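You operate a simulated robot arm through the tools that you are given. There is no shell and no other tool. Be economical: measure what you need, move in short steps, check, and stop when the job is done.

You run a simulated robot arm. Do the job below in one go: nothing can be reset, and whatever is moved stays where it is left.

JOB
Fill the orange barge with grain to the yellow line; shut its hatch.
Fine: push it under the silo, swing the orange chute over the open hold, hold the green FEED lever down; spill none; swing the chute back; the grey barge stays. Where these are worked on the way, their far stop is far enough and under half their travel is too little: orange chute.

It is judged by the outcome, as a careful person would: the job done as asked, and still so three seconds after it is handed in. It fails if anything else is knocked over, pushed out of place, dropped, spilled or broken.

ROBOT AND FRAMES
A 6-joint arm with a two-finger parallel gripper, fixed in place. Base frame: the origin is at the foot of the arm, x ahead of it, y to its left, z up; the work surface is at about z = 760. Units: mm, degrees, N and s.
With the tool pointing down near the work surface it reaches from about 460 to 880 mm from the base axis. Its first joint turns from -115.0 to 115.0 degrees. Payload 4.2 kg.
The tool frame sits at the grasp point between the pads (the TCP): z along the fingers, y along the line on which they close. The tips reach 23 mm beyond it. Largest opening 94 mm; finger width 38, thickness 10; the body of the gripper, 54 by 96 mm, starts 39 mm behind the TCP.
Orientation is told as [roll, pitch, yaw] about the base's x, y, z axes, in that order, counted from this pose: with the fingers straight down and closing along the base's y, the tool's x points along the base's -x, its y along +y and its z along -z.

CONTROLS
- The arm moves only by the tool send_rows. Its argument "series" is a list of rows, each a list of 6 numbers: the shift along the base's x, y, z in mm, then the turn, a rotation vector about the base's x, y, z in degrees. In form: [[x, y, z, ax, ay, az], ...]. A call has 1 to 10 rows; each row is the pose to reach, as a shift and turn from the pose commanded when the call began. "gripper" is the finger opening in mm, from 0 to 94, set as the call begins (left out, the last holds). Rows are played at 5 a second. More than 50 mm and 8.6 degrees between two rows, or a gripper value outside its range, and nothing of the call is played. A pose out of reach is approached as far as the arm can. The call stops where the force on the tool passes 90 N (or 10 N more than at its start, if that is more) or the arm is blocked; 0.2 s more then pass. Each finger travels about 108 mm/s and halts on what it meets, pressing with about 23 N; the grip force reading is that of the motor and also rises with nothing between the fingers. The clock runs only during rows and for 0.2 s after the last one: add rows that repeat a pose to give the fingers time. The reply holds the time, the measured pose of the TCP, the force on the tool along the base axes, the opening and the grip force, in the units named above and with some noise, with the torque about the TCP (base axes, N m) and any sound that the robot's microphone picked up.
- Cameras (640 x 400 px; columns grow to the right, rows downward): "scene" is fixed at [49.4, -501.1, 1328.4]; the picture's right is [-0.13, -0.99, 0.00], its down [-0.59, 0.07, -0.81] and it looks along [0.80, -0.10, -0.59] (base axes); focal length 286 px, centre (320, 200). "wrist" rides on the gripper at [86, 16, -75] in the tool frame; the picture's right is [-0.18, 0.98, 0.00], its down [-0.58, -0.11, -0.81] and it looks along [-0.79, -0.15, 0.59] (tool axes); focal length 243 px, centre (320, 200). There is no depth. A picture from a camera that has moved, and an enlarged one, comes with that camera's place and axes in the base frame and with its lens.
- capture(camera): a new picture of that camera. The clock stands still meanwhile.
- slide_trunk(by): slides the trunk up (or, below 0, down) by that many mm; the arm rides with it, the base frame stays. It gives what a move gives, with no picture.
- zoom(camera, box): a new picture of the part [left, top, right, bottom] of that camera's present view, enlarged. The clock stands still meanwhile.
- job_done(): hands the job in; it is judged then, once.

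Go step by step. Nothing tells you positions but the pictures and the camera data: compare them with the known pose of the tool, close in by small moves and look again before you grip or let go. The budget is 120 turns and 76 pictures, counting those below and the enlarged ones. Unless the task says otherwise, let go and move clear before handing in, and close with one line.

The tools are called after "Request:" as a command line: name --pt "numbers of a row" for each row, then --argument value for the rest, lists and objects as JSON in quotes. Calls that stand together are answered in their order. send_rows: Moves the arm, as the interface text tells. Its arguments: {"type":"object","properties":{"series":{"type":"array","items":{"type":"array","items":{"type":"number"}}},"gripper":{"type":"number"}},"required":["series"]} The other tools are called the same way: slide_trunk (by) slides the trunk up or down; capture (camera) takes a picture; zoom (camera, box) takes an enlarged picture of a part of a camera's view; job_done () hands the job in.

At the start:

```text
t: 0.0
eef_pos: [272.7, -421.1, 1180.8]
tool_rot: [0.0, -0.1, -0.1]
ft_force: [-0.4, 0.0, -0.1]
ft_torque: [0.05, -0.02, 0.02]
opening: 94.0
grip_force: 0.1
trunk travel left (down, up): [-675.0, 315.0]
```

scene: 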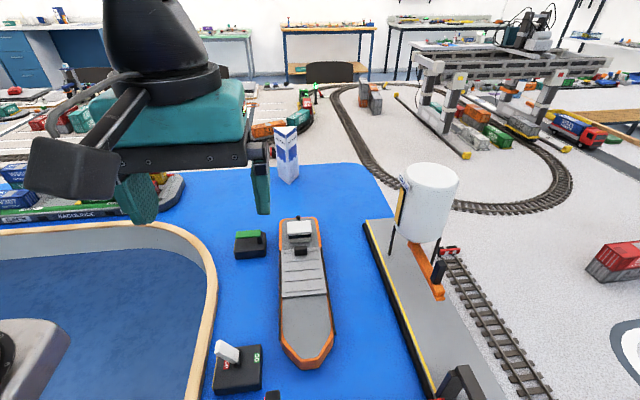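
wrist: 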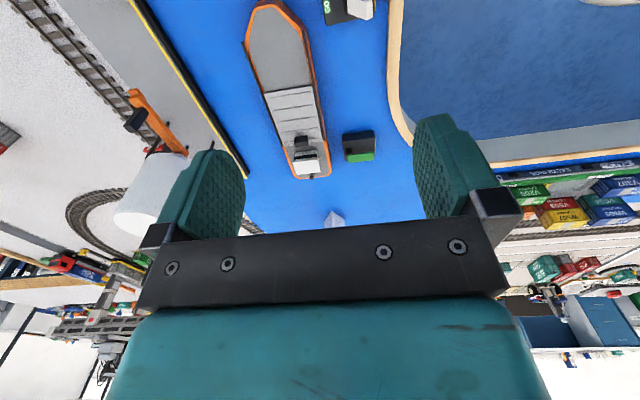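

I see an orange-rimmed barge on blue water, a silo with an orange chute on the quay to the right, and a few small control boxes. I'll enlarge the view to identify them.

Request:
zoom --camera "scene" --box '[200, 200, 360, 400]'

Request:
zoom --camera "scene" --box '[350, 150, 510, 400]'

Request:
zoom --camera "wrist" --box '[100, 0, 420, 200]'

```text
2.00 times, centred on (280, 300) of scene
camera zoom: at [49.4, -501.1, 1328.4], right [-0.13, -0.99, 0.0], down [-0.59, 0.07, -0.81], along [0.8, -0.1, -0.59], focal length 573 px, centre (400, 0)
```

zoom: 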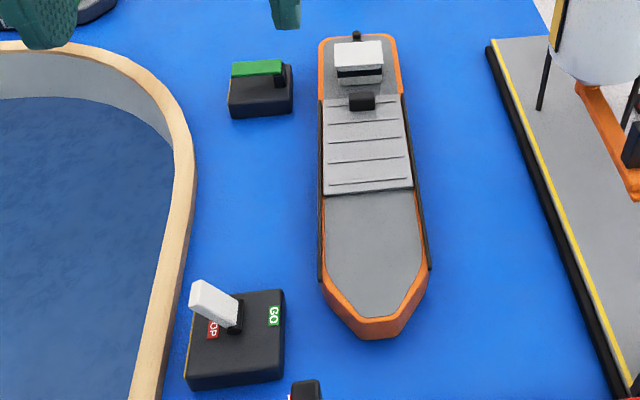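

```text
1.60 times, centred on (430, 275) of scene
camera zoom: at [49.4, -501.1, 1328.4], right [-0.13, -0.99, 0.0], down [-0.59, 0.07, -0.81], along [0.8, -0.1, -0.59], focal length 458 px, centre (144, 80)
```

zoom: 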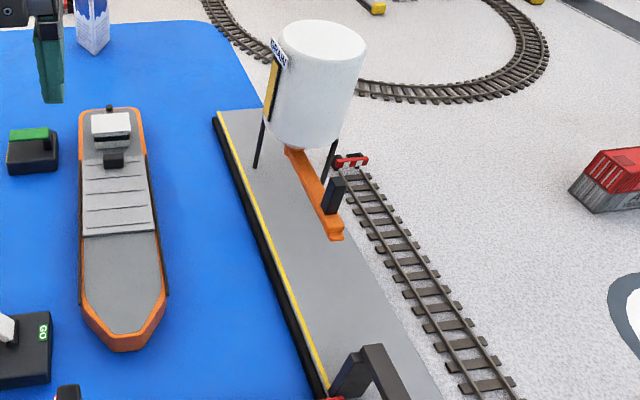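

```text
2.00 times, centred on (260, 100) of wrist
camera zoom: at [187.9, -404.8, 1255.0], right [0.18, 0.98, 0.0], down [0.58, -0.11, 0.81], along [0.79, -0.15, -0.59], focal length 485 px, centre (440, 400)
```

zoom: 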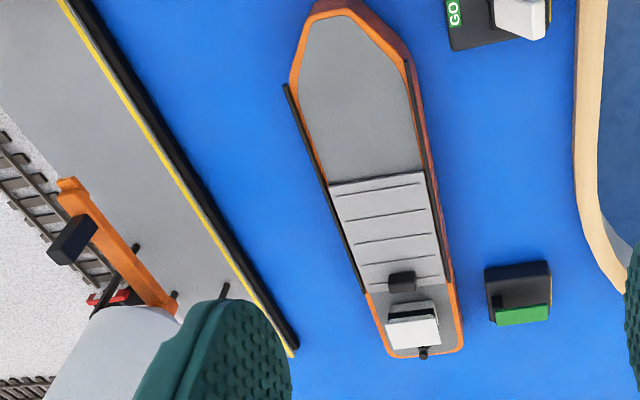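

The orange barge lies about x 280–700, y −515. The chute pivots near (467,−762), and the grey barge isn't visible yet. I'll tilt the wrist camera down to see the area nearer the robot.

Request:
send_rows --pt "0 0 0 0 8 0" --pt "0 0 20 0 16 0" --pt "0 0 40 0 24 0" --pt "0 0 60 0 32 0" --pt "0 0 60 0 40 0"

Request:
capture --camera "wrist"

```text
t: 1.2
eef_pos: [250.3, -419.8, 1190.2]
tool_rot: [0.0, 40.0, 0.1]
ft_force: [0.4, -0.2, 0.8]
ft_torque: [-0.04, 0.0, 0.02]
opening: 93.9
grip_force: 0.1
out of reach, approached as far as the arm can: row 4, 5
trunk travel left (down, up): [-675.0, 315.0]
```

```text
70 pictures are left
camera wrist: at [232.7, -403.1, 1302.3], right [0.14, 0.98, -0.12], down [0.96, -0.11, 0.24], along [0.23, -0.15, -0.96], focal length 243 px, centre (320, 200)
```

wrist: 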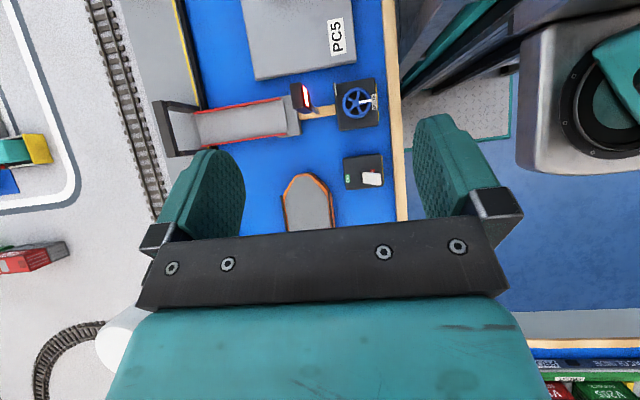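

The grey barge seems to be the "PC5" hull beyond a drawbridge, well away from here. Next I level the tool and lower it for a close look at the hatch, the silo and the FEED lever.

Request:
send_rows --pt "0 0 -20 0 -8 0" --pt "0 -10 -60 0 -16 0" --pt "0 -20 -100 0 -24 0" --pt "20 -30 -140 0 -32 0" --pt "40 -40 -180 0 -40 0"

Request:
capture --camera "wrist"

```text
t: 2.4
eef_pos: [292.0, -461.0, 1008.5]
tool_rot: [-0.1, -0.1, 0.1]
ft_force: [-0.9, -0.2, -0.1]
ft_torque: [-0.01, -0.01, 0.0]
opening: 94.3
grip_force: 0.0
trunk travel left (down, up): [-675.0, 315.0]
```

```text
69 pictures are left
camera wrist: at [206.1, -443.1, 1082.0], right [0.18, 0.98, 0.0], down [0.58, -0.11, 0.81], along [0.79, -0.15, -0.59], focal length 243 px, centre (320, 200)
```

wrist: 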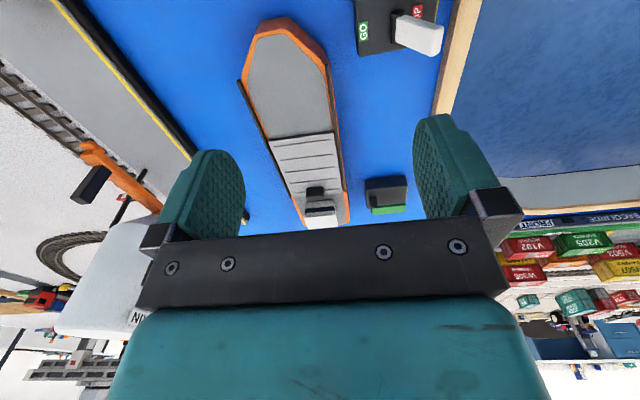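

Request:
zoom --camera "wrist" --box '[220, 100, 420, 230]'

Request:
zoom --camera "wrist" --box '[0, 80, 220, 230]'

Request:
zoom --camera "scene" --box '[260, 200, 350, 300]'

Request:
zoom --camera "scene" --box '[370, 150, 480, 310]'

```text
3.08 times, centred on (320, 165) of wrist
camera zoom: at [206.1, -443.1, 1082.0], right [0.18, 0.98, 0.0], down [0.58, -0.11, 0.81], along [0.79, -0.15, -0.59], focal length 746 px, centre (320, 308)
```

zoom: 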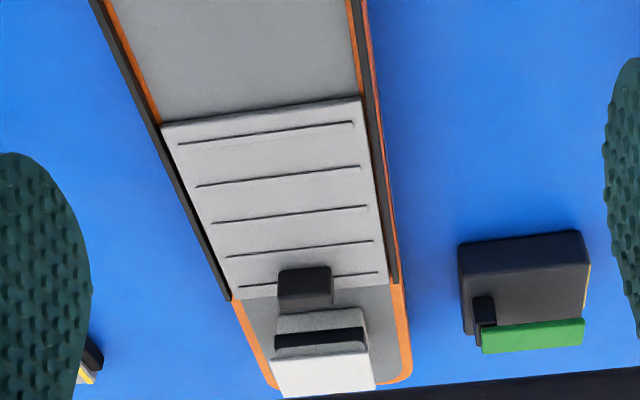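

```text
2.67 times, centred on (110, 155) of wrist
camera zoom: at [206.1, -443.1, 1082.0], right [0.18, 0.98, 0.0], down [0.58, -0.11, 0.81], along [0.79, -0.15, -0.59], focal length 647 px, centre (880, 320)
```

zoom: 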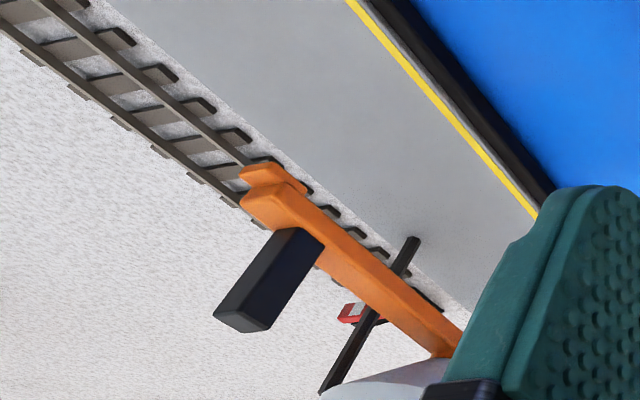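

```text
4.00 times, centred on (305, 250) of scene
camera zoom: at [49.4, -501.1, 1328.4], right [-0.13, -0.99, 0.0], down [-0.59, 0.07, -0.81], along [0.8, -0.1, -0.59], focal length 1146 px, centre (380, 0)
```

zoom: 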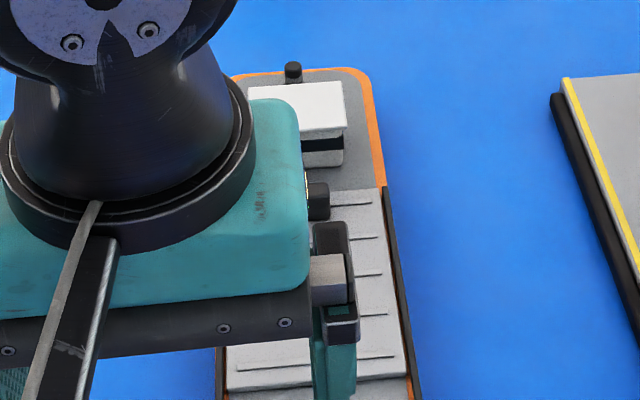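

```text
2.50 times, centred on (425, 230) of scene
camera zoom: at [49.4, -501.1, 1328.4], right [-0.13, -0.99, 0.0], down [-0.59, 0.07, -0.81], along [0.8, -0.1, -0.59], focal length 716 px, centre (58, 125)
```

zoom: 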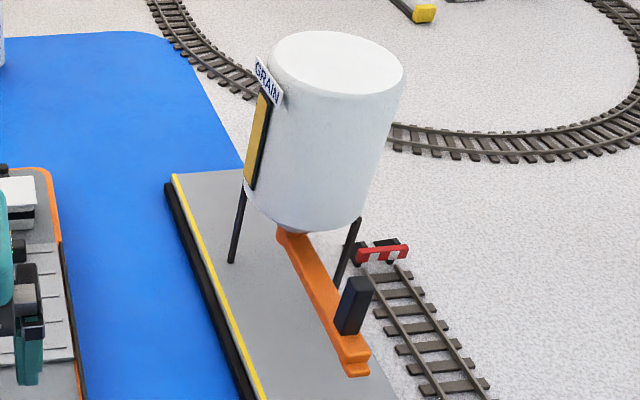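

The hatch handle triangulates to about (543,−517,814). The chute handle top is near (395,−784,897). The hatch seems to be closed and slides toward the bow on its rails. I move above its handle with the fingers straddling it in y.

Request:
send_rows --pt "40 -10 -10 0 0 0" --pt "80 -20 -25 0 0 0" --pt "120 -30 -40 0 0 0" --pt "160 -40 -60 0 0 0" --pt "200 -50 -80 0 0 0" --pt "236 -56 -108 0 0 0" --gripper 70

Request:
capture --camera "wrist"

Request:
zoom --camera "scene" --box '[220, 180, 380, 320]'

```text
t: 3.8
eef_pos: [525.1, -516.1, 900.4]
tool_rot: [0.0, -0.1, 0.0]
ft_force: [-0.2, -0.1, -0.3]
ft_torque: [-0.01, -0.04, 0.02]
opening: 70.1
grip_force: 0.0
trunk travel left (down, up): [-675.0, 315.0]
```

```text
64 pictures are left
camera wrist: at [439.3, -499.0, 974.7], right [0.18, 0.98, 0.0], down [0.58, -0.11, 0.81], along [0.79, -0.15, -0.59], focal length 243 px, centre (320, 200)
```

wrist: 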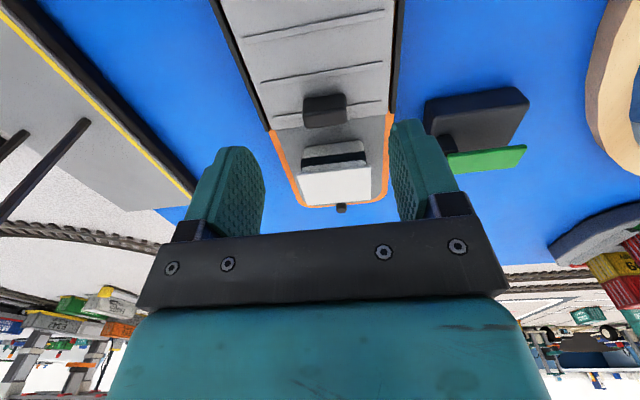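

```text
2.86 times, centred on (300, 250) of scene
camera zoom: at [49.4, -501.1, 1328.4], right [-0.13, -0.99, 0.0], down [-0.59, 0.07, -0.81], along [0.8, -0.1, -0.59], focal length 818 px, centre (377, 57)
```

zoom: 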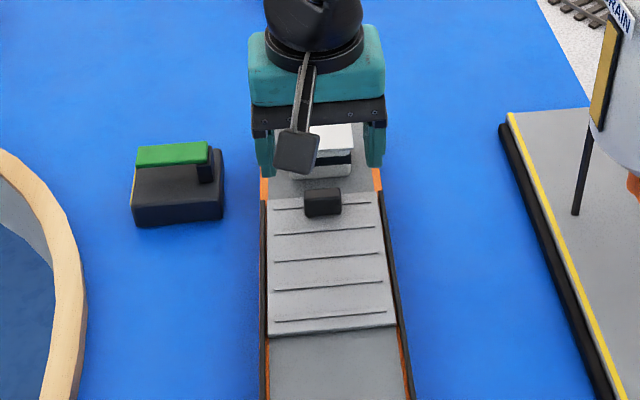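

The handle centre checks out at (544,−515). I descend onto it and grip it.

Request:
send_rows --pt "12 1 -25 0 0 0" --pt "14 1 -50 0 0 0" --pt "14 1 -66 0 0 0" --pt "14 1 -72 0 0 0"

Request:
capture --camera "wrist"

```text
t: 4.8
eef_pos: [540.7, -514.6, 829.4]
tool_rot: [-0.1, 0.0, 0.2]
ft_force: [-1.3, 0.4, 4.2]
ft_torque: [0.18, 0.06, 0.01]
opening: 70.5
grip_force: 0.6
trunk travel left (down, up): [-675.0, 315.0]
```

```text
62 pictures are left
camera wrist: at [454.9, -497.4, 903.0], right [0.18, 0.98, 0.0], down [0.58, -0.11, 0.81], along [0.79, -0.15, -0.59], focal length 243 px, centre (320, 200)
```

wrist: 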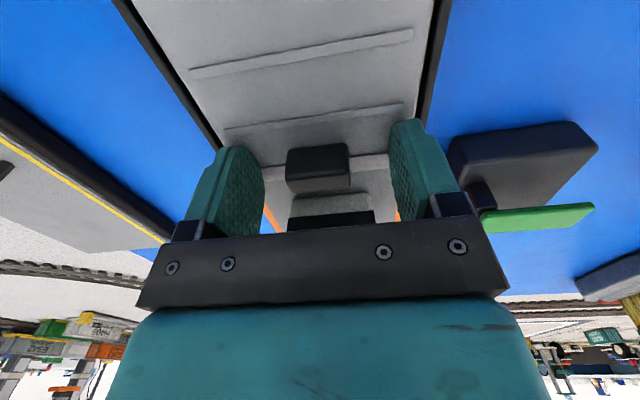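

The fingers straddle the handle and just touch the hatch. I'll lift 2 mm, close, then draw the hatch 20 mm toward the bow and check whether the barge stays put.

Request:
send_rows --pt "0 0 2 0 0 0" --pt "0 0 2 0 0 0" --pt "0 0 2 0 0 0" --pt "0 0 2 0 0 0" --gripper 0

Request:
send_rows --pt "-4 0 0 0 0 0" --pt "-8 0 0 0 0 0" --pt "-12 0 0 0 0 0" --pt "-16 0 0 0 0 0" --pt "-20 0 0 0 0 0"

Request:
capture --camera "scene"

```text
t: 5.8
eef_pos: [539.9, -514.3, 828.8]
tool_rot: [0.1, 0.0, 0.1]
ft_force: [-0.4, 0.9, 0.1]
ft_torque: [0.02, -0.36, 0.03]
opening: 31.9
grip_force: 22.1
trunk travel left (down, up): [-675.0, 315.0]
```

```text
t: 7.0
eef_pos: [521.2, -515.6, 830.8]
tool_rot: [0.0, -0.1, 0.0]
ft_force: [-0.4, -0.6, -0.6]
ft_torque: [-0.01, -0.37, -0.01]
opening: 31.9
grip_force: 23.3
trunk travel left (down, up): [-675.0, 315.0]
```

```text
61 pictures are left
```

scene: 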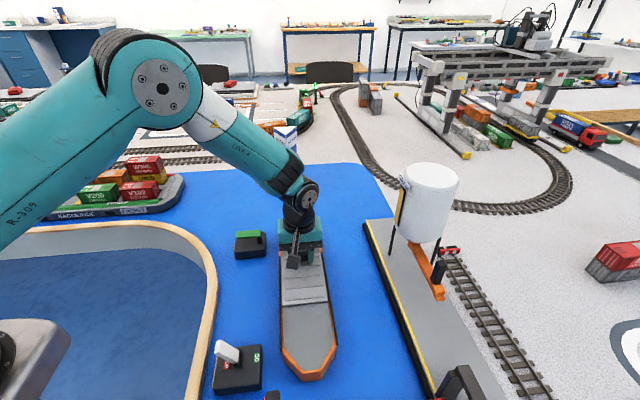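

The bow seems to have moved about as far as the hatch did. I'll check whether the hatch moved relative to the barge at all.

Request:
zoom --camera "scene" --box '[220, 200, 380, 400]'

Request:
capture --camera "wrist"

```text
2.00 times, centred on (300, 300) of scene
camera zoom: at [49.4, -501.1, 1328.4], right [-0.13, -0.99, 0.0], down [-0.59, 0.07, -0.81], along [0.8, -0.1, -0.59], focal length 573 px, centre (360, 0)
```

zoom: 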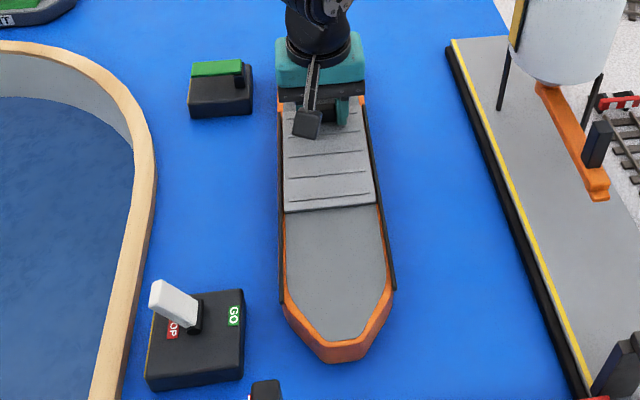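

```text
59 pictures are left
camera wrist: at [435.0, -498.1, 904.5], right [0.18, 0.98, 0.0], down [0.58, -0.11, 0.81], along [0.79, -0.15, -0.59], focal length 243 px, centre (320, 200)
```

wrist: 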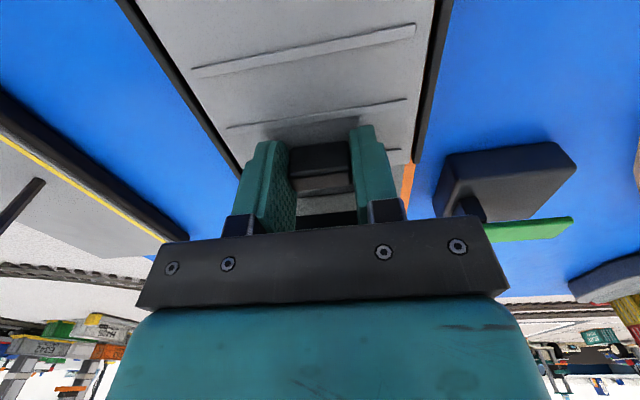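

The hatch is stiffer than the barge is on the water, so the barge follows the grip. That gives me a way to tow it. I'll move it to x+31 and then gently toward the quay.

Request:
send_rows --pt "8 0 0 0 0 0" --pt "16 0 0 0 0 0" --pt "24 0 0 0 0 0" --pt "31 -5 0 0 0 0" --pt "31 -15 0 0 0 0" --pt "31 -25 0 0 0 0" --pt "31 -35 0 0 0 0" --pt "31 -45 0 0 0 0" --pt "31 -55 0 0 0 0" --pt "31 -65 0 0 0 0"

Request:
capture --camera "scene"

```text
t: 9.2
eef_pos: [552.6, -579.7, 831.5]
tool_rot: [0.2, 0.0, 0.1]
ft_force: [0.2, 1.1, 0.6]
ft_torque: [-0.04, -0.22, -0.01]
opening: 31.4
grip_force: 22.8
trunk travel left (down, up): [-675.0, 315.0]
```

```text
58 pictures are left
```

scene: 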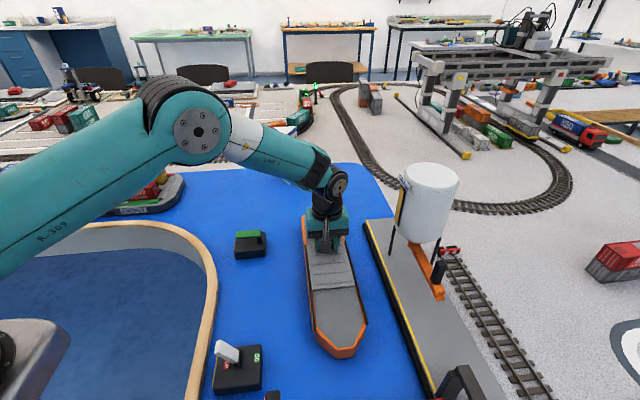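

Request:
send_rows --pt "0 -10 0 0 0 0" --pt "0 -20 0 0 0 0" --pt "0 -30 0 0 0 0" --pt "0 -36 0 0 0 0" --pt "0 -42 0 0 0 0" --pt "0 -46 0 0 0 0" --pt "0 -50 0 0 0 0"

Request:
zoom --camera "scene" --box '[280, 180, 480, 380]'

```text
t: 10.8
eef_pos: [553.1, -630.2, 830.6]
tool_rot: [0.0, -0.1, 0.0]
ft_force: [0.2, 0.2, 0.0]
ft_torque: [0.0, -0.01, -0.1]
opening: 31.5
grip_force: 23.0
trunk travel left (down, up): [-675.0, 315.0]
```

```text
2.00 times, centred on (380, 280) of scene
camera zoom: at [49.4, -501.1, 1328.4], right [-0.13, -0.99, 0.0], down [-0.59, 0.07, -0.81], along [0.8, -0.1, -0.59], focal length 573 px, centre (200, 40)
```

zoom: 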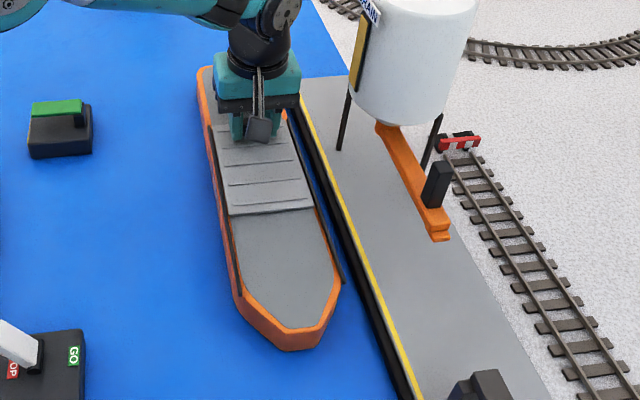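

A small gap to the fender remains. I'll continue in 2 mm steps and watch for contact force.

Request:
send_rows --pt "0 -2 0 0 0 0" --pt "0 -4 0 0 0 0" --pt "0 -6 0 0 0 0" --pt "0 -8 0 0 0 0" --pt "0 -10 0 0 0 0" --pt "0 -12 0 0 0 0"

Request:
zoom --camera "scene" --box '[320, 200, 440, 350]'

```text
t: 12.2
eef_pos: [551.7, -640.7, 831.5]
tool_rot: [0.1, 0.0, 0.0]
ft_force: [-0.7, -0.1, 0.0]
ft_torque: [0.02, -0.36, -0.02]
opening: 31.4
grip_force: 22.8
trunk travel left (down, up): [-675.0, 315.0]
```

```text
2.67 times, centred on (380, 275) of scene
camera zoom: at [49.4, -501.1, 1328.4], right [-0.13, -0.99, 0.0], down [-0.59, 0.07, -0.81], along [0.8, -0.1, -0.59], focal length 764 px, centre (160, 0)
```

zoom: 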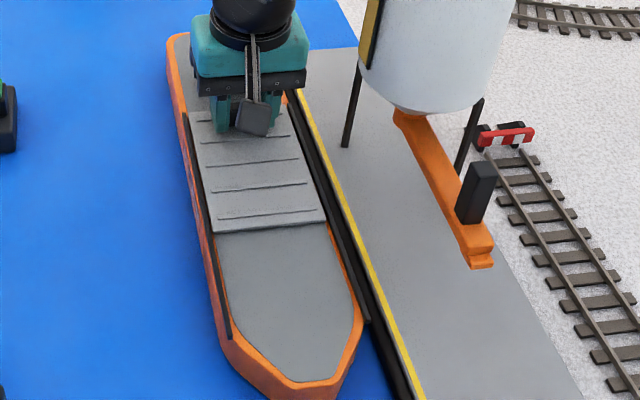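

Request:
send_rows --pt "0 -2 0 0 0 0" --pt "0 -4 0 0 0 0" --pt "0 -6 0 0 0 0" --pt "0 -8 0 0 0 0"

Request:
zoom --camera "scene" --box '[320, 200, 440, 350]'

```text
t: 13.2
eef_pos: [553.6, -650.4, 830.5]
tool_rot: [0.0, 0.0, 0.1]
ft_force: [0.4, 3.2, 1.0]
ft_torque: [-0.03, -0.01, 0.03]
opening: 31.6
grip_force: 22.8
trunk travel left (down, up): [-675.0, 315.0]
```

```text
2.67 times, centred on (380, 275) of scene
camera zoom: at [49.4, -501.1, 1328.4], right [-0.13, -0.99, 0.0], down [-0.59, 0.07, -0.81], along [0.8, -0.1, -0.59], focal length 764 px, centre (160, 0)
```

zoom: 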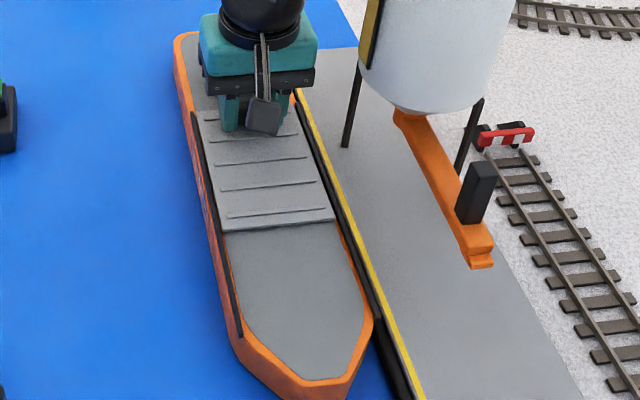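

Contact with the fender has begun. I press slightly against it and then pull the hatch bow-ward.

Request:
send_rows --pt "0 -2 0 0 0 0" --pt "0 -3 0 0 0 0" --pt "0 -4 0 0 0 0"

Request:
send_rows --pt "-8 0 0 0 0 0" --pt "-16 0 0 0 0 0" --pt "-24 0 0 0 0 0"

Request:
zoom --camera "scene" --box '[320, 200, 440, 350]'

```text
t: 14.0
eef_pos: [551.9, -651.6, 830.4]
tool_rot: [0.2, 0.1, 0.4]
ft_force: [0.4, 35.9, 8.3]
ft_torque: [0.91, 0.21, -0.03]
opening: 31.6
grip_force: 23.2
trunk travel left (down, up): [-675.0, 315.0]
```

```text
t: 14.8
eef_pos: [527.7, -651.3, 832.3]
tool_rot: [0.2, 0.1, 0.0]
ft_force: [-0.4, 33.2, 12.1]
ft_torque: [0.7, 0.32, 0.03]
opening: 31.9
grip_force: 23.0
trunk travel left (down, up): [-675.0, 315.0]
```

```text
2.67 times, centred on (380, 275) of scene
camera zoom: at [49.4, -501.1, 1328.4], right [-0.13, -0.99, 0.0], down [-0.59, 0.07, -0.81], along [0.8, -0.1, -0.59], focal length 764 px, centre (160, 0)
```

zoom: 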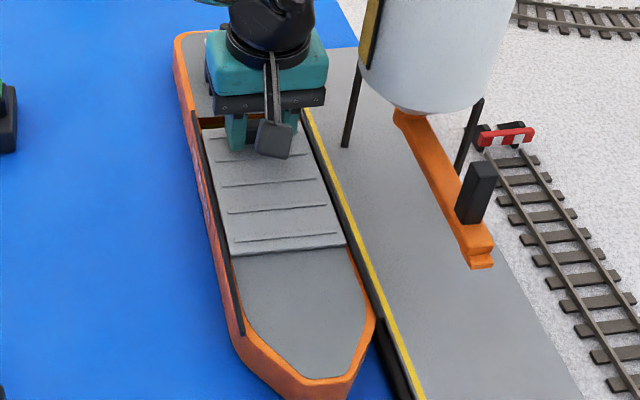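

The barge held while the hatch opened 24 mm. I continue drawing it open to the end of its rails.

Request:
send_rows --pt "-10 1 0 0 0 0" --pt "-20 1 0 0 0 0" --pt "-30 1 0 0 0 0" --pt "-40 1 0 0 0 0" --pt "-50 1 0 0 0 0" --pt "-60 1 0 0 0 0" --pt "-70 1 0 0 0 0" --pt "-80 1 0 0 0 0"

Request:
zoom --camera "scene" --box '[320, 200, 440, 350]'

```text
t: 16.6
eef_pos: [447.0, -649.4, 830.1]
tool_rot: [0.3, 0.1, 0.0]
ft_force: [-0.2, 33.9, 8.6]
ft_torque: [0.72, -0.3, 0.04]
opening: 31.6
grip_force: 23.0
trunk travel left (down, up): [-675.0, 315.0]
```

```text
2.67 times, centred on (380, 275) of scene
camera zoom: at [49.4, -501.1, 1328.4], right [-0.13, -0.99, 0.0], down [-0.59, 0.07, -0.81], along [0.8, -0.1, -0.59], focal length 764 px, centre (160, 0)
```

zoom: 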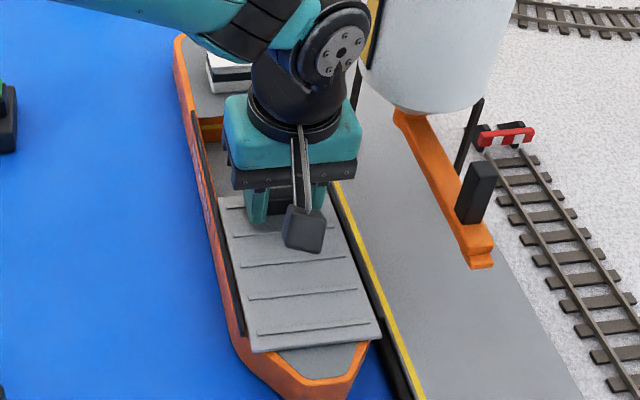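

Request:
send_rows --pt "-6 0 0 0 0 0" --pt "-12 0 0 0 0 0" --pt "-18 0 0 0 0 0" --pt "-24 0 0 0 0 0" --pt "-28 0 0 0 0 0"

Request:
zoom --camera "scene" --box '[320, 200, 440, 350]'

```text
t: 17.8
eef_pos: [421.7, -650.8, 832.0]
tool_rot: [0.1, 0.0, 0.2]
ft_force: [15.9, 32.4, 7.4]
ft_torque: [0.75, -0.28, -0.2]
opening: 31.8
grip_force: 23.5
trunk travel left (down, up): [-675.0, 315.0]
```

```text
2.67 times, centred on (380, 275) of scene
camera zoom: at [49.4, -501.1, 1328.4], right [-0.13, -0.99, 0.0], down [-0.59, 0.07, -0.81], along [0.8, -0.1, -0.59], focal length 764 px, centre (160, 0)
```

zoom: 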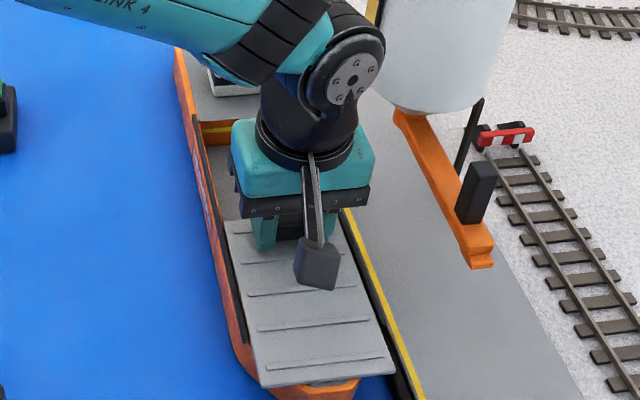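

The hatch has reached its end stop after 131 mm. I relax the pressure, release and rise.

Request:
send_rows --pt "1 2 0 0 0 0" --pt "2 4 0 0 0 0"

Request:
send_rows --pt "0 0 0 0 0 0" --pt "0 0 0 0 0 0" --pt "0 0 20 0 0 0" --pt "0 10 60 0 0 0" --pt "-30 20 100 0 0 0" --pt "-70 40 140 0 0 0" --gripper 60

Request:
capture --camera "wrist"

Request:
capture --camera "scene"

```text
t: 18.4
eef_pos: [420.7, -651.2, 831.1]
tool_rot: [-0.2, 0.0, -0.2]
ft_force: [3.2, 4.7, 0.3]
ft_torque: [-0.03, -0.19, 0.15]
opening: 31.4
grip_force: 23.3
trunk travel left (down, up): [-675.0, 315.0]
```

```text
refused: row 5 steps farther than a row can; nothing moved
```

```text
51 pictures are left
camera wrist: at [334.4, -632.5, 904.3], right [0.19, 0.98, 0.0], down [0.58, -0.11, 0.81], along [0.79, -0.15, -0.59], focal length 243 px, centre (320, 200)
```

wrist: 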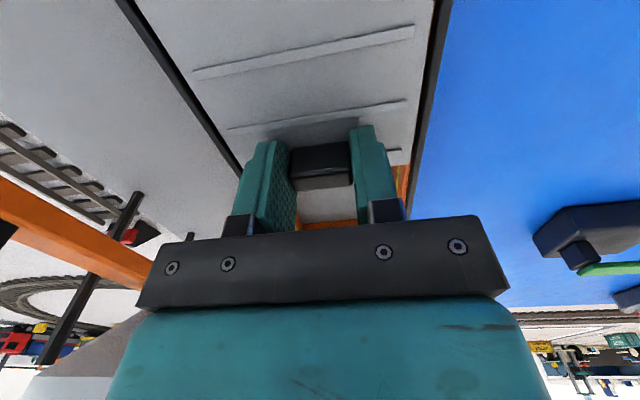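

```text
50 pictures are left
```

scene: 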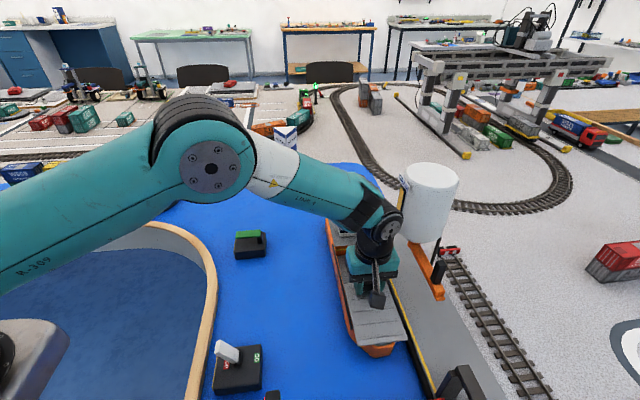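

Request:
send_rows --pt "0 0 0 0 0 0" --pt "0 0 0 0 0 0" --pt "0 0 20 0 0 0" --pt "0 10 60 0 0 0" --pt "-20 20 95 0 0 0" --pt "-40 30 130 0 0 0" --pt "-60 40 170 0 0 0" --gripper 60

Request:
capture --camera "wrist"

Request:
zoom --camera "scene" --box '[310, 180, 470, 360]'

```text
t: 20.0
eef_pos: [360.8, -607.1, 999.2]
tool_rot: [0.1, 0.0, 0.0]
ft_force: [-0.3, 0.1, -0.1]
ft_torque: [0.03, 0.01, 0.03]
opening: 60.1
grip_force: 0.0
trunk travel left (down, up): [-675.0, 315.0]
```

```text
49 pictures are left
camera wrist: at [275.3, -590.1, 1073.6], right [0.18, 0.98, 0.0], down [0.58, -0.11, 0.81], along [0.79, -0.15, -0.59], focal length 243 px, centre (320, 200)
```

wrist: 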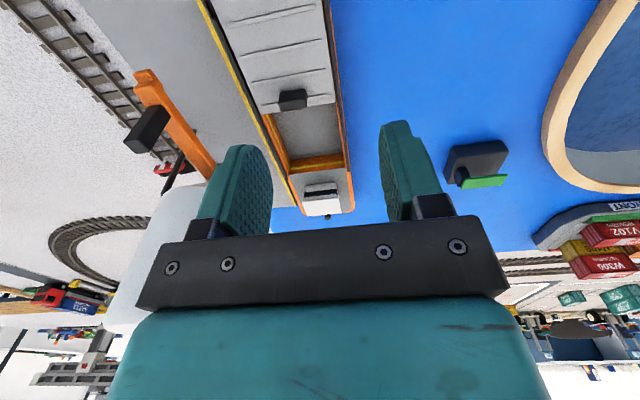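

```text
2.22 times, centred on (390, 270) of scene
camera zoom: at [49.4, -501.1, 1328.4], right [-0.13, -0.99, 0.0], down [-0.59, 0.07, -0.81], along [0.8, -0.1, -0.59], focal length 637 px, centre (164, 44)
```

zoom: 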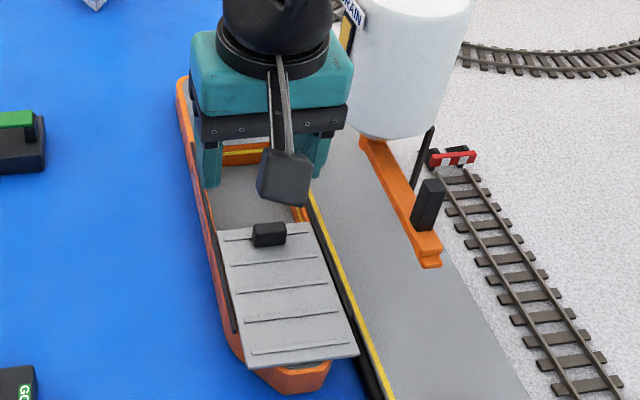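

Request:
zoom --camera "wrist" --box '[240, 70, 380, 220]'

Request:
zoom --camera "wrist" --box '[100, 40, 260, 220]'

```text
2.67 times, centred on (310, 145) of wrist
camera zoom: at [275.3, -590.1, 1073.6], right [0.18, 0.98, 0.0], down [0.58, -0.11, 0.81], along [0.79, -0.15, -0.59], focal length 647 px, centre (347, 347)
```

zoom: 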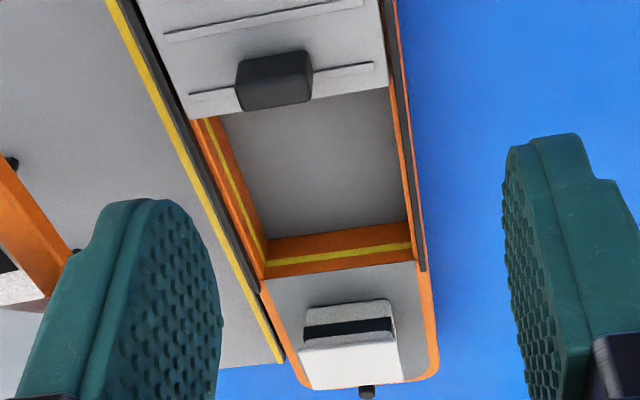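

```text
2.22 times, centred on (180, 130) of wrist
camera zoom: at [275.3, -590.1, 1073.6], right [0.18, 0.98, 0.0], down [0.58, -0.11, 0.81], along [0.79, -0.15, -0.59], focal length 539 px, centre (631, 356)
```

zoom: 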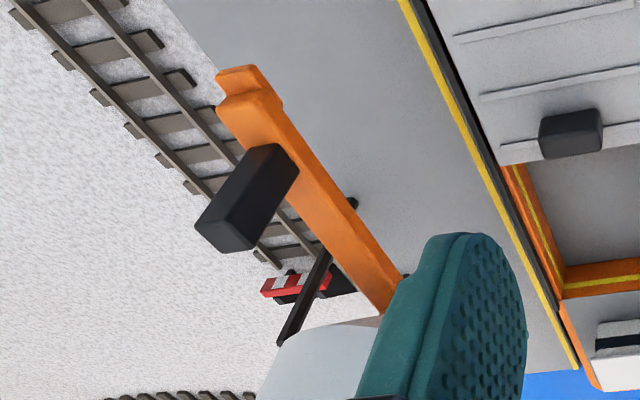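

The hold is open at roughly x 433–568, y −690…−600, with the yellow line on its inner walls. The chute pivots near (505,−778), so a 90° swing should put its tip at the middle of the hold. I now go above the chute handle near (394,−784).

Request:
send_rows --pt "0 -40 0 0 0 0" --pt "10 -80 0 0 0 0" --pt "20 -120 0 0 0 0" --pt "30 -150 -10 0 0 0" --pt "33 -176 -25 0 0 0"

Request:
capture --camera "wrist"

Request:
zoom --camera "scene" --box '[370, 180, 490, 330]'

```text
t: 21.2
eef_pos: [385.6, -741.6, 978.5]
tool_rot: [-0.8, -0.2, 0.1]
ft_force: [-0.4, -3.7, 5.3]
ft_torque: [0.2, 0.06, 0.04]
opening: 60.1
grip_force: 0.0
out of reach, approached as far as the arm can: row 4, 5
trunk travel left (down, up): [-675.0, 315.0]
```

```text
45 pictures are left
camera wrist: at [299.5, -723.3, 1051.5], right [0.18, 0.98, -0.01], down [0.58, -0.1, 0.81], along [0.8, -0.16, -0.59], focal length 243 px, centre (320, 200)
```

wrist: 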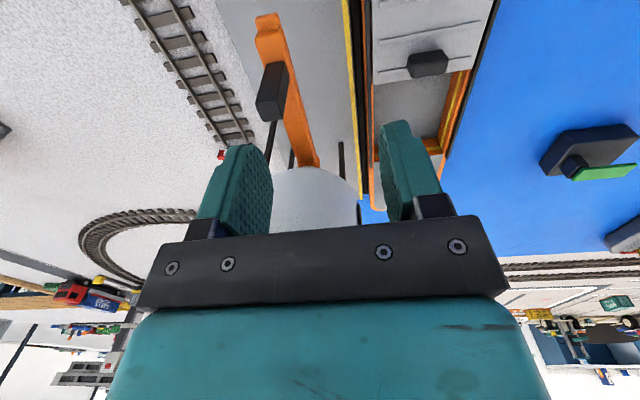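

```text
2.67 times, centred on (430, 255) of scene
camera zoom: at [49.4, -501.1, 1328.4], right [-0.13, -0.99, 0.0], down [-0.59, 0.07, -0.81], along [0.8, -0.1, -0.59], focal length 764 px, centre (27, 53)
```

zoom: 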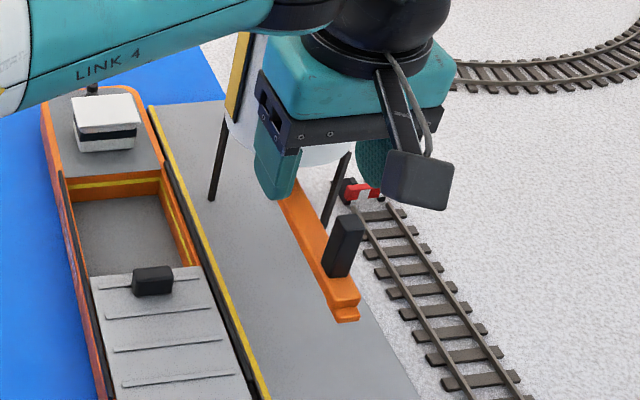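

At this height the arm reaches only r≈836, because the shoulder is too low. I'll raise the trunk 150 mm and come down again, which should give more reach.

Request:
slide_trunk --by 150

Request:
send_rows --pt "0 0 -45 0 0 0" --pt "0 0 -90 0 0 0" --pt "0 -10 -135 0 0 0" --pt "5 -30 -165 0 0 0" --pt "8 -44 -175 0 0 0"

Request:
capture --camera "wrist"

Request:
zoom --camera "scene" --box '[370, 180, 490, 330]'

```text
t: 22.9
eef_pos: [385.1, -742.1, 1117.7]
tool_rot: [-0.1, -0.1, 0.1]
ft_force: [-2.0, -4.3, -5.7]
ft_torque: [0.2, -0.19, -0.01]
opening: 60.2
grip_force: 0.1
trunk travel left (down, up): [-825.0, 165.0]
```

```text
t: 24.1
eef_pos: [382.8, -738.3, 951.1]
tool_rot: [-0.1, 0.0, -0.1]
ft_force: [0.0, -0.9, 1.0]
ft_torque: [0.01, 0.01, 0.03]
opening: 60.0
grip_force: 0.1
out of reach, approached as far as the arm can: row 3, 4, 5
trunk travel left (down, up): [-825.0, 165.0]
```

```text
43 pictures are left
camera wrist: at [297.2, -720.6, 1025.0], right [0.18, 0.98, 0.0], down [0.58, -0.11, 0.81], along [0.79, -0.15, -0.59], focal length 243 px, centre (320, 200)
```

wrist: 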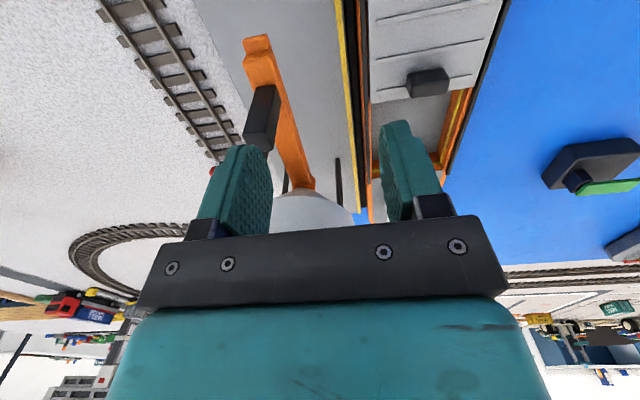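

```text
2.67 times, centred on (430, 255) of scene
camera zoom: at [49.4, -501.1, 1328.4], right [-0.13, -0.99, 0.0], down [-0.59, 0.07, -0.81], along [0.8, -0.1, -0.59], focal length 764 px, centre (27, 53)
```

zoom: 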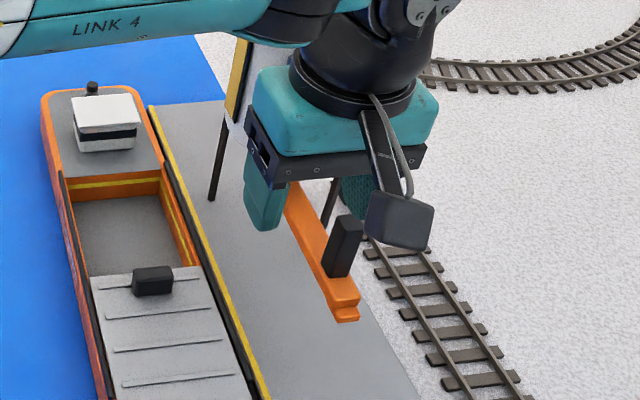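

The reach is no better with the trunk up; the best height is near the original trunk position. I'll back off, lower the trunk again, and tilt the fingers outward to gain reach for the first part of the swing.

Request:
send_rows --pt "0 15 40 0 0 0" --pt "0 30 80 0 0 0" --pt "0 50 120 0 0 0"

Request:
slide_trunk --by -130

Request:
send_rows --pt "0 -15 0 -5 0 0" --pt "4 -40 0 -10 0 0" --pt "8 -60 0 -15 0 0" --pt "10 -85 0 -18 0 0" --pt "11 -100 0 -20 0 0"

Request:
capture --camera "wrist"

Request:
zoom --camera "scene" --box '[370, 180, 490, 330]'

```text
t: 24.9
eef_pos: [381.4, -687.3, 1070.7]
tool_rot: [0.0, 0.0, 0.0]
ft_force: [0.8, -0.7, -0.4]
ft_torque: [0.01, 0.01, -0.02]
opening: 60.1
grip_force: 0.0
trunk travel left (down, up): [-825.0, 165.0]
```

```text
t: 26.5
eef_pos: [382.9, -687.3, 940.5]
tool_rot: [0.0, 0.0, 0.0]
ft_force: [-0.3, 0.4, -0.2]
ft_torque: [0.01, 0.03, 0.01]
opening: 59.8
grip_force: 0.1
trunk travel left (down, up): [-695.0, 295.0]
```

```text
t: 27.7
eef_pos: [392.1, -788.6, 941.4]
tool_rot: [-20.1, 0.0, 0.0]
ft_force: [0.8, 1.2, 0.0]
ft_torque: [0.01, -0.02, -0.02]
opening: 59.8
grip_force: 0.1
trunk travel left (down, up): [-695.0, 295.0]
```

```text
41 pictures are left
camera wrist: at [307.1, -746.9, 1004.8], right [0.18, 0.92, -0.34], down [0.58, 0.17, 0.79], along [0.79, -0.34, -0.5], focal length 243 px, centre (320, 200)
```

wrist: 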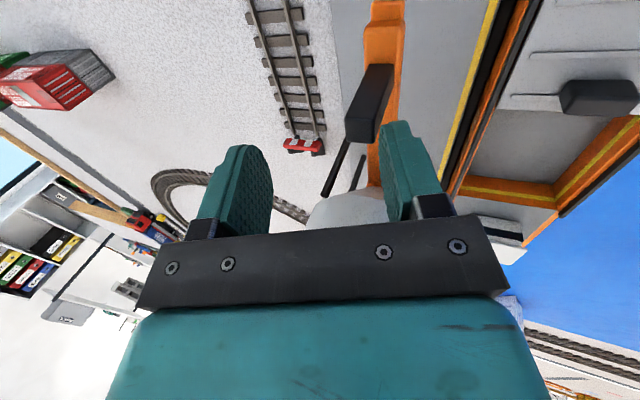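

```text
2.67 times, centred on (430, 255) of scene
camera zoom: at [49.4, -501.1, 1328.4], right [-0.13, -0.99, 0.0], down [-0.59, 0.07, -0.81], along [0.8, -0.1, -0.59], focal length 764 px, centre (27, 53)
```

zoom: 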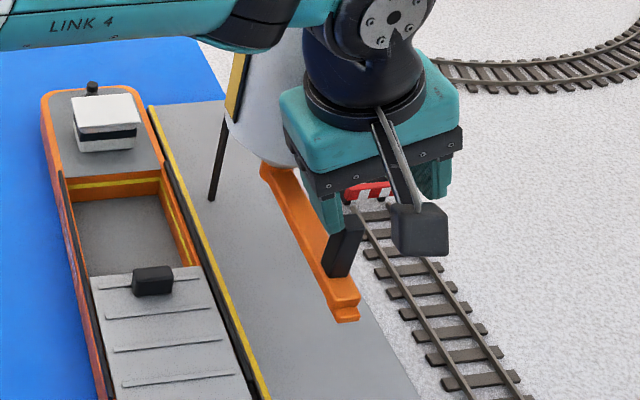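

The outward tilt works: the TCP is over the handle. I'll try reducing the tilt to 12° and then descend so the fingers straddle the handle.

Request:
send_rows --pt "2 4 0 4 0 0" --pt "3 7 0 8 0 0" --pt "3 7 -15 8 0 0" --pt "3 7 -30 8 0 0"

Request:
capture --camera "wrist"

```text
t: 28.7
eef_pos: [395.7, -777.8, 909.9]
tool_rot: [-12.0, -0.2, 0.0]
ft_force: [0.2, -0.1, -0.7]
ft_torque: [-0.01, -0.02, -0.01]
opening: 59.9
grip_force: 0.1
trunk travel left (down, up): [-695.0, 295.0]
```

```text
39 pictures are left
camera wrist: at [310.7, -745.3, 978.3], right [0.18, 0.96, -0.2], down [0.58, 0.06, 0.81], along [0.79, -0.27, -0.55], focal length 243 px, centre (320, 200)
```

wrist: 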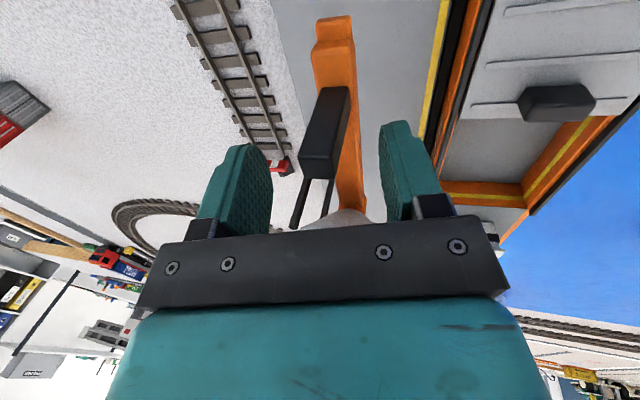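

Good: the handle is between the fingers, centred about (396,−779). I'll reduce the tilt a little more and descend.

Request:
send_rows --pt "1 -1 -5 4 0 0" --pt "1 -1 -10 6 0 0" --pt "1 -1 -18 6 0 0" --pt "1 -1 -25 6 0 0"

Request:
capture --camera "wrist"

```text
t: 29.7
eef_pos: [395.1, -760.2, 891.7]
tool_rot: [-6.0, -0.1, -0.1]
ft_force: [0.2, 0.0, -0.5]
ft_torque: [0.02, 0.02, 0.0]
opening: 60.1
grip_force: 0.1
out of reach, approached as far as the arm can: row 1, 2, 3, 4
trunk travel left (down, up): [-695.0, 295.0]
```

```text
38 pictures are left
camera wrist: at [309.9, -735.0, 963.8], right [0.18, 0.98, -0.1], down [0.58, -0.02, 0.81], along [0.79, -0.21, -0.57], focal length 243 px, centre (320, 200)
```

wrist: 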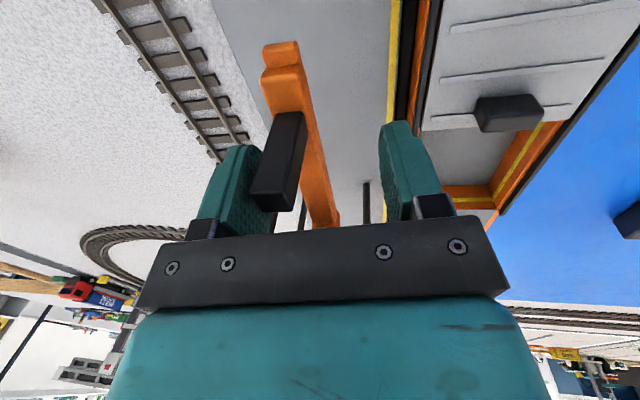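

Tilt 12° was about the reach limit, but in this pose the far finger already sits behind the handle. I close gently so the fingers take hold of the handle and begin the swing.

Request:
send_rows --pt "0 0 0 0 0 0" --pt "0 0 0 0 0 0" --pt "0 0 0 0 0 0" --pt "0 0 0 0 0 0" --gripper 0

Request:
capture --camera "wrist"

```text
t: 30.7
eef_pos: [395.7, -759.7, 892.7]
tool_rot: [-6.0, 0.0, 0.1]
ft_force: [2.7, -5.6, 1.2]
ft_torque: [1.8, 0.08, -0.54]
opening: 21.1
grip_force: 45.1
trunk travel left (down, up): [-695.0, 295.0]
```

```text
37 pictures are left
camera wrist: at [309.8, -735.2, 963.8], right [0.18, 0.98, -0.1], down [0.58, -0.02, 0.81], along [0.79, -0.21, -0.57], focal length 243 px, centre (320, 200)
```

wrist: 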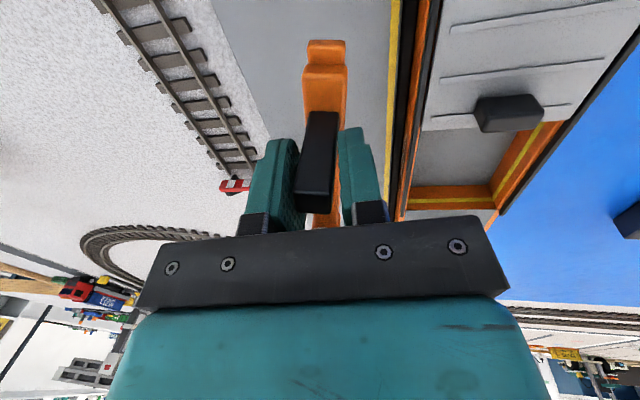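

The handle is gripped and the chute has swung about 9°. I follow the arc about (505,−778), yawing the tool with it.

Request:
send_rows --pt "3.6 15 0 2 0 -8" --pt "9.2 29.4 0 4 -0.6 -16" --pt "16.7 42.8 0 6 -1.25 -24"

Request:
zoom --camera "scene" --box '[350, 160, 490, 330]'

```text
t: 31.5
eef_pos: [412.1, -719.2, 892.7]
tool_rot: [0.1, -0.1, -24.2]
ft_force: [-7.1, -3.5, 2.8]
ft_torque: [-0.17, -0.88, -0.76]
opening: 17.4
grip_force: 45.1
trunk travel left (down, up): [-695.0, 295.0]
```

```text
2.35 times, centred on (420, 245) of scene
camera zoom: at [49.4, -501.1, 1328.4], right [-0.13, -0.99, 0.0], down [-0.59, 0.07, -0.81], along [0.8, -0.1, -0.59], focal length 674 px, centre (85, 94)
```

zoom: 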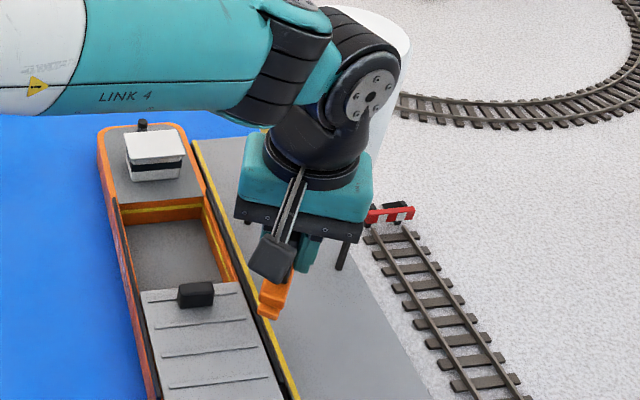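

Request:
send_rows --pt "9.4 12.3 0 0 0 -8" --pt "20.4 23.1 0 0 0 -16" --pt "32.8 32.3 0 0 0 -24"

Request:
zoom --camera "scene" --box '[350, 160, 490, 330]'

```text
t: 32.3
eef_pos: [445.7, -686.8, 893.2]
tool_rot: [0.1, -0.1, -48.1]
ft_force: [-3.6, -6.1, 10.9]
ft_torque: [0.06, 0.73, -0.62]
opening: 17.7
grip_force: 44.8
trunk travel left (down, up): [-695.0, 295.0]
```

```text
2.35 times, centred on (420, 245) of scene
camera zoom: at [49.4, -501.1, 1328.4], right [-0.13, -0.99, 0.0], down [-0.59, 0.07, -0.81], along [0.8, -0.1, -0.59], focal length 674 px, centre (85, 94)
```

zoom: 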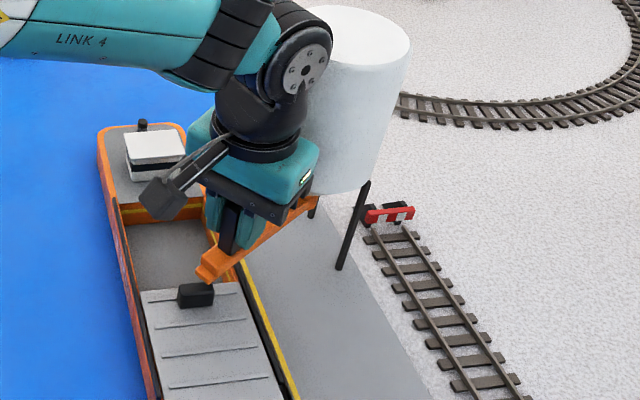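

Request:
send_rows --pt "13.5 6.9 0 0 0 -8" --pt "27.9 11.8 0 0 0 -16"

Request:
zoom --camera "scene" --box '[350, 160, 490, 330]'

```text
t: 32.9
eef_pos: [472.7, -675.8, 893.0]
tool_rot: [0.1, -0.1, -64.1]
ft_force: [-2.4, -3.4, 14.3]
ft_torque: [-0.38, 0.45, -0.35]
opening: 18.0
grip_force: 45.3
trunk travel left (down, up): [-695.0, 295.0]
```

```text
2.35 times, centred on (420, 245) of scene
camera zoom: at [49.4, -501.1, 1328.4], right [-0.13, -0.99, 0.0], down [-0.59, 0.07, -0.81], along [0.8, -0.1, -0.59], focal length 674 px, centre (85, 94)
```

zoom: 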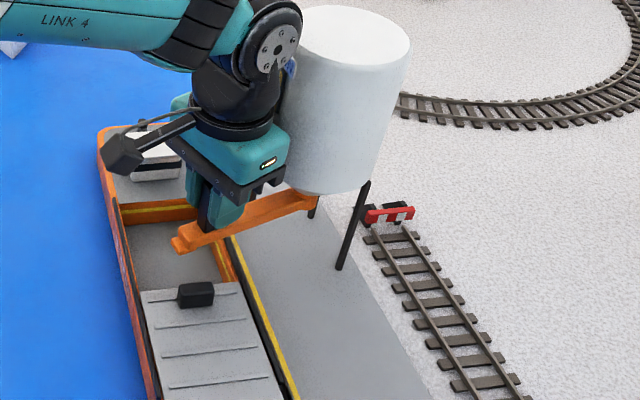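

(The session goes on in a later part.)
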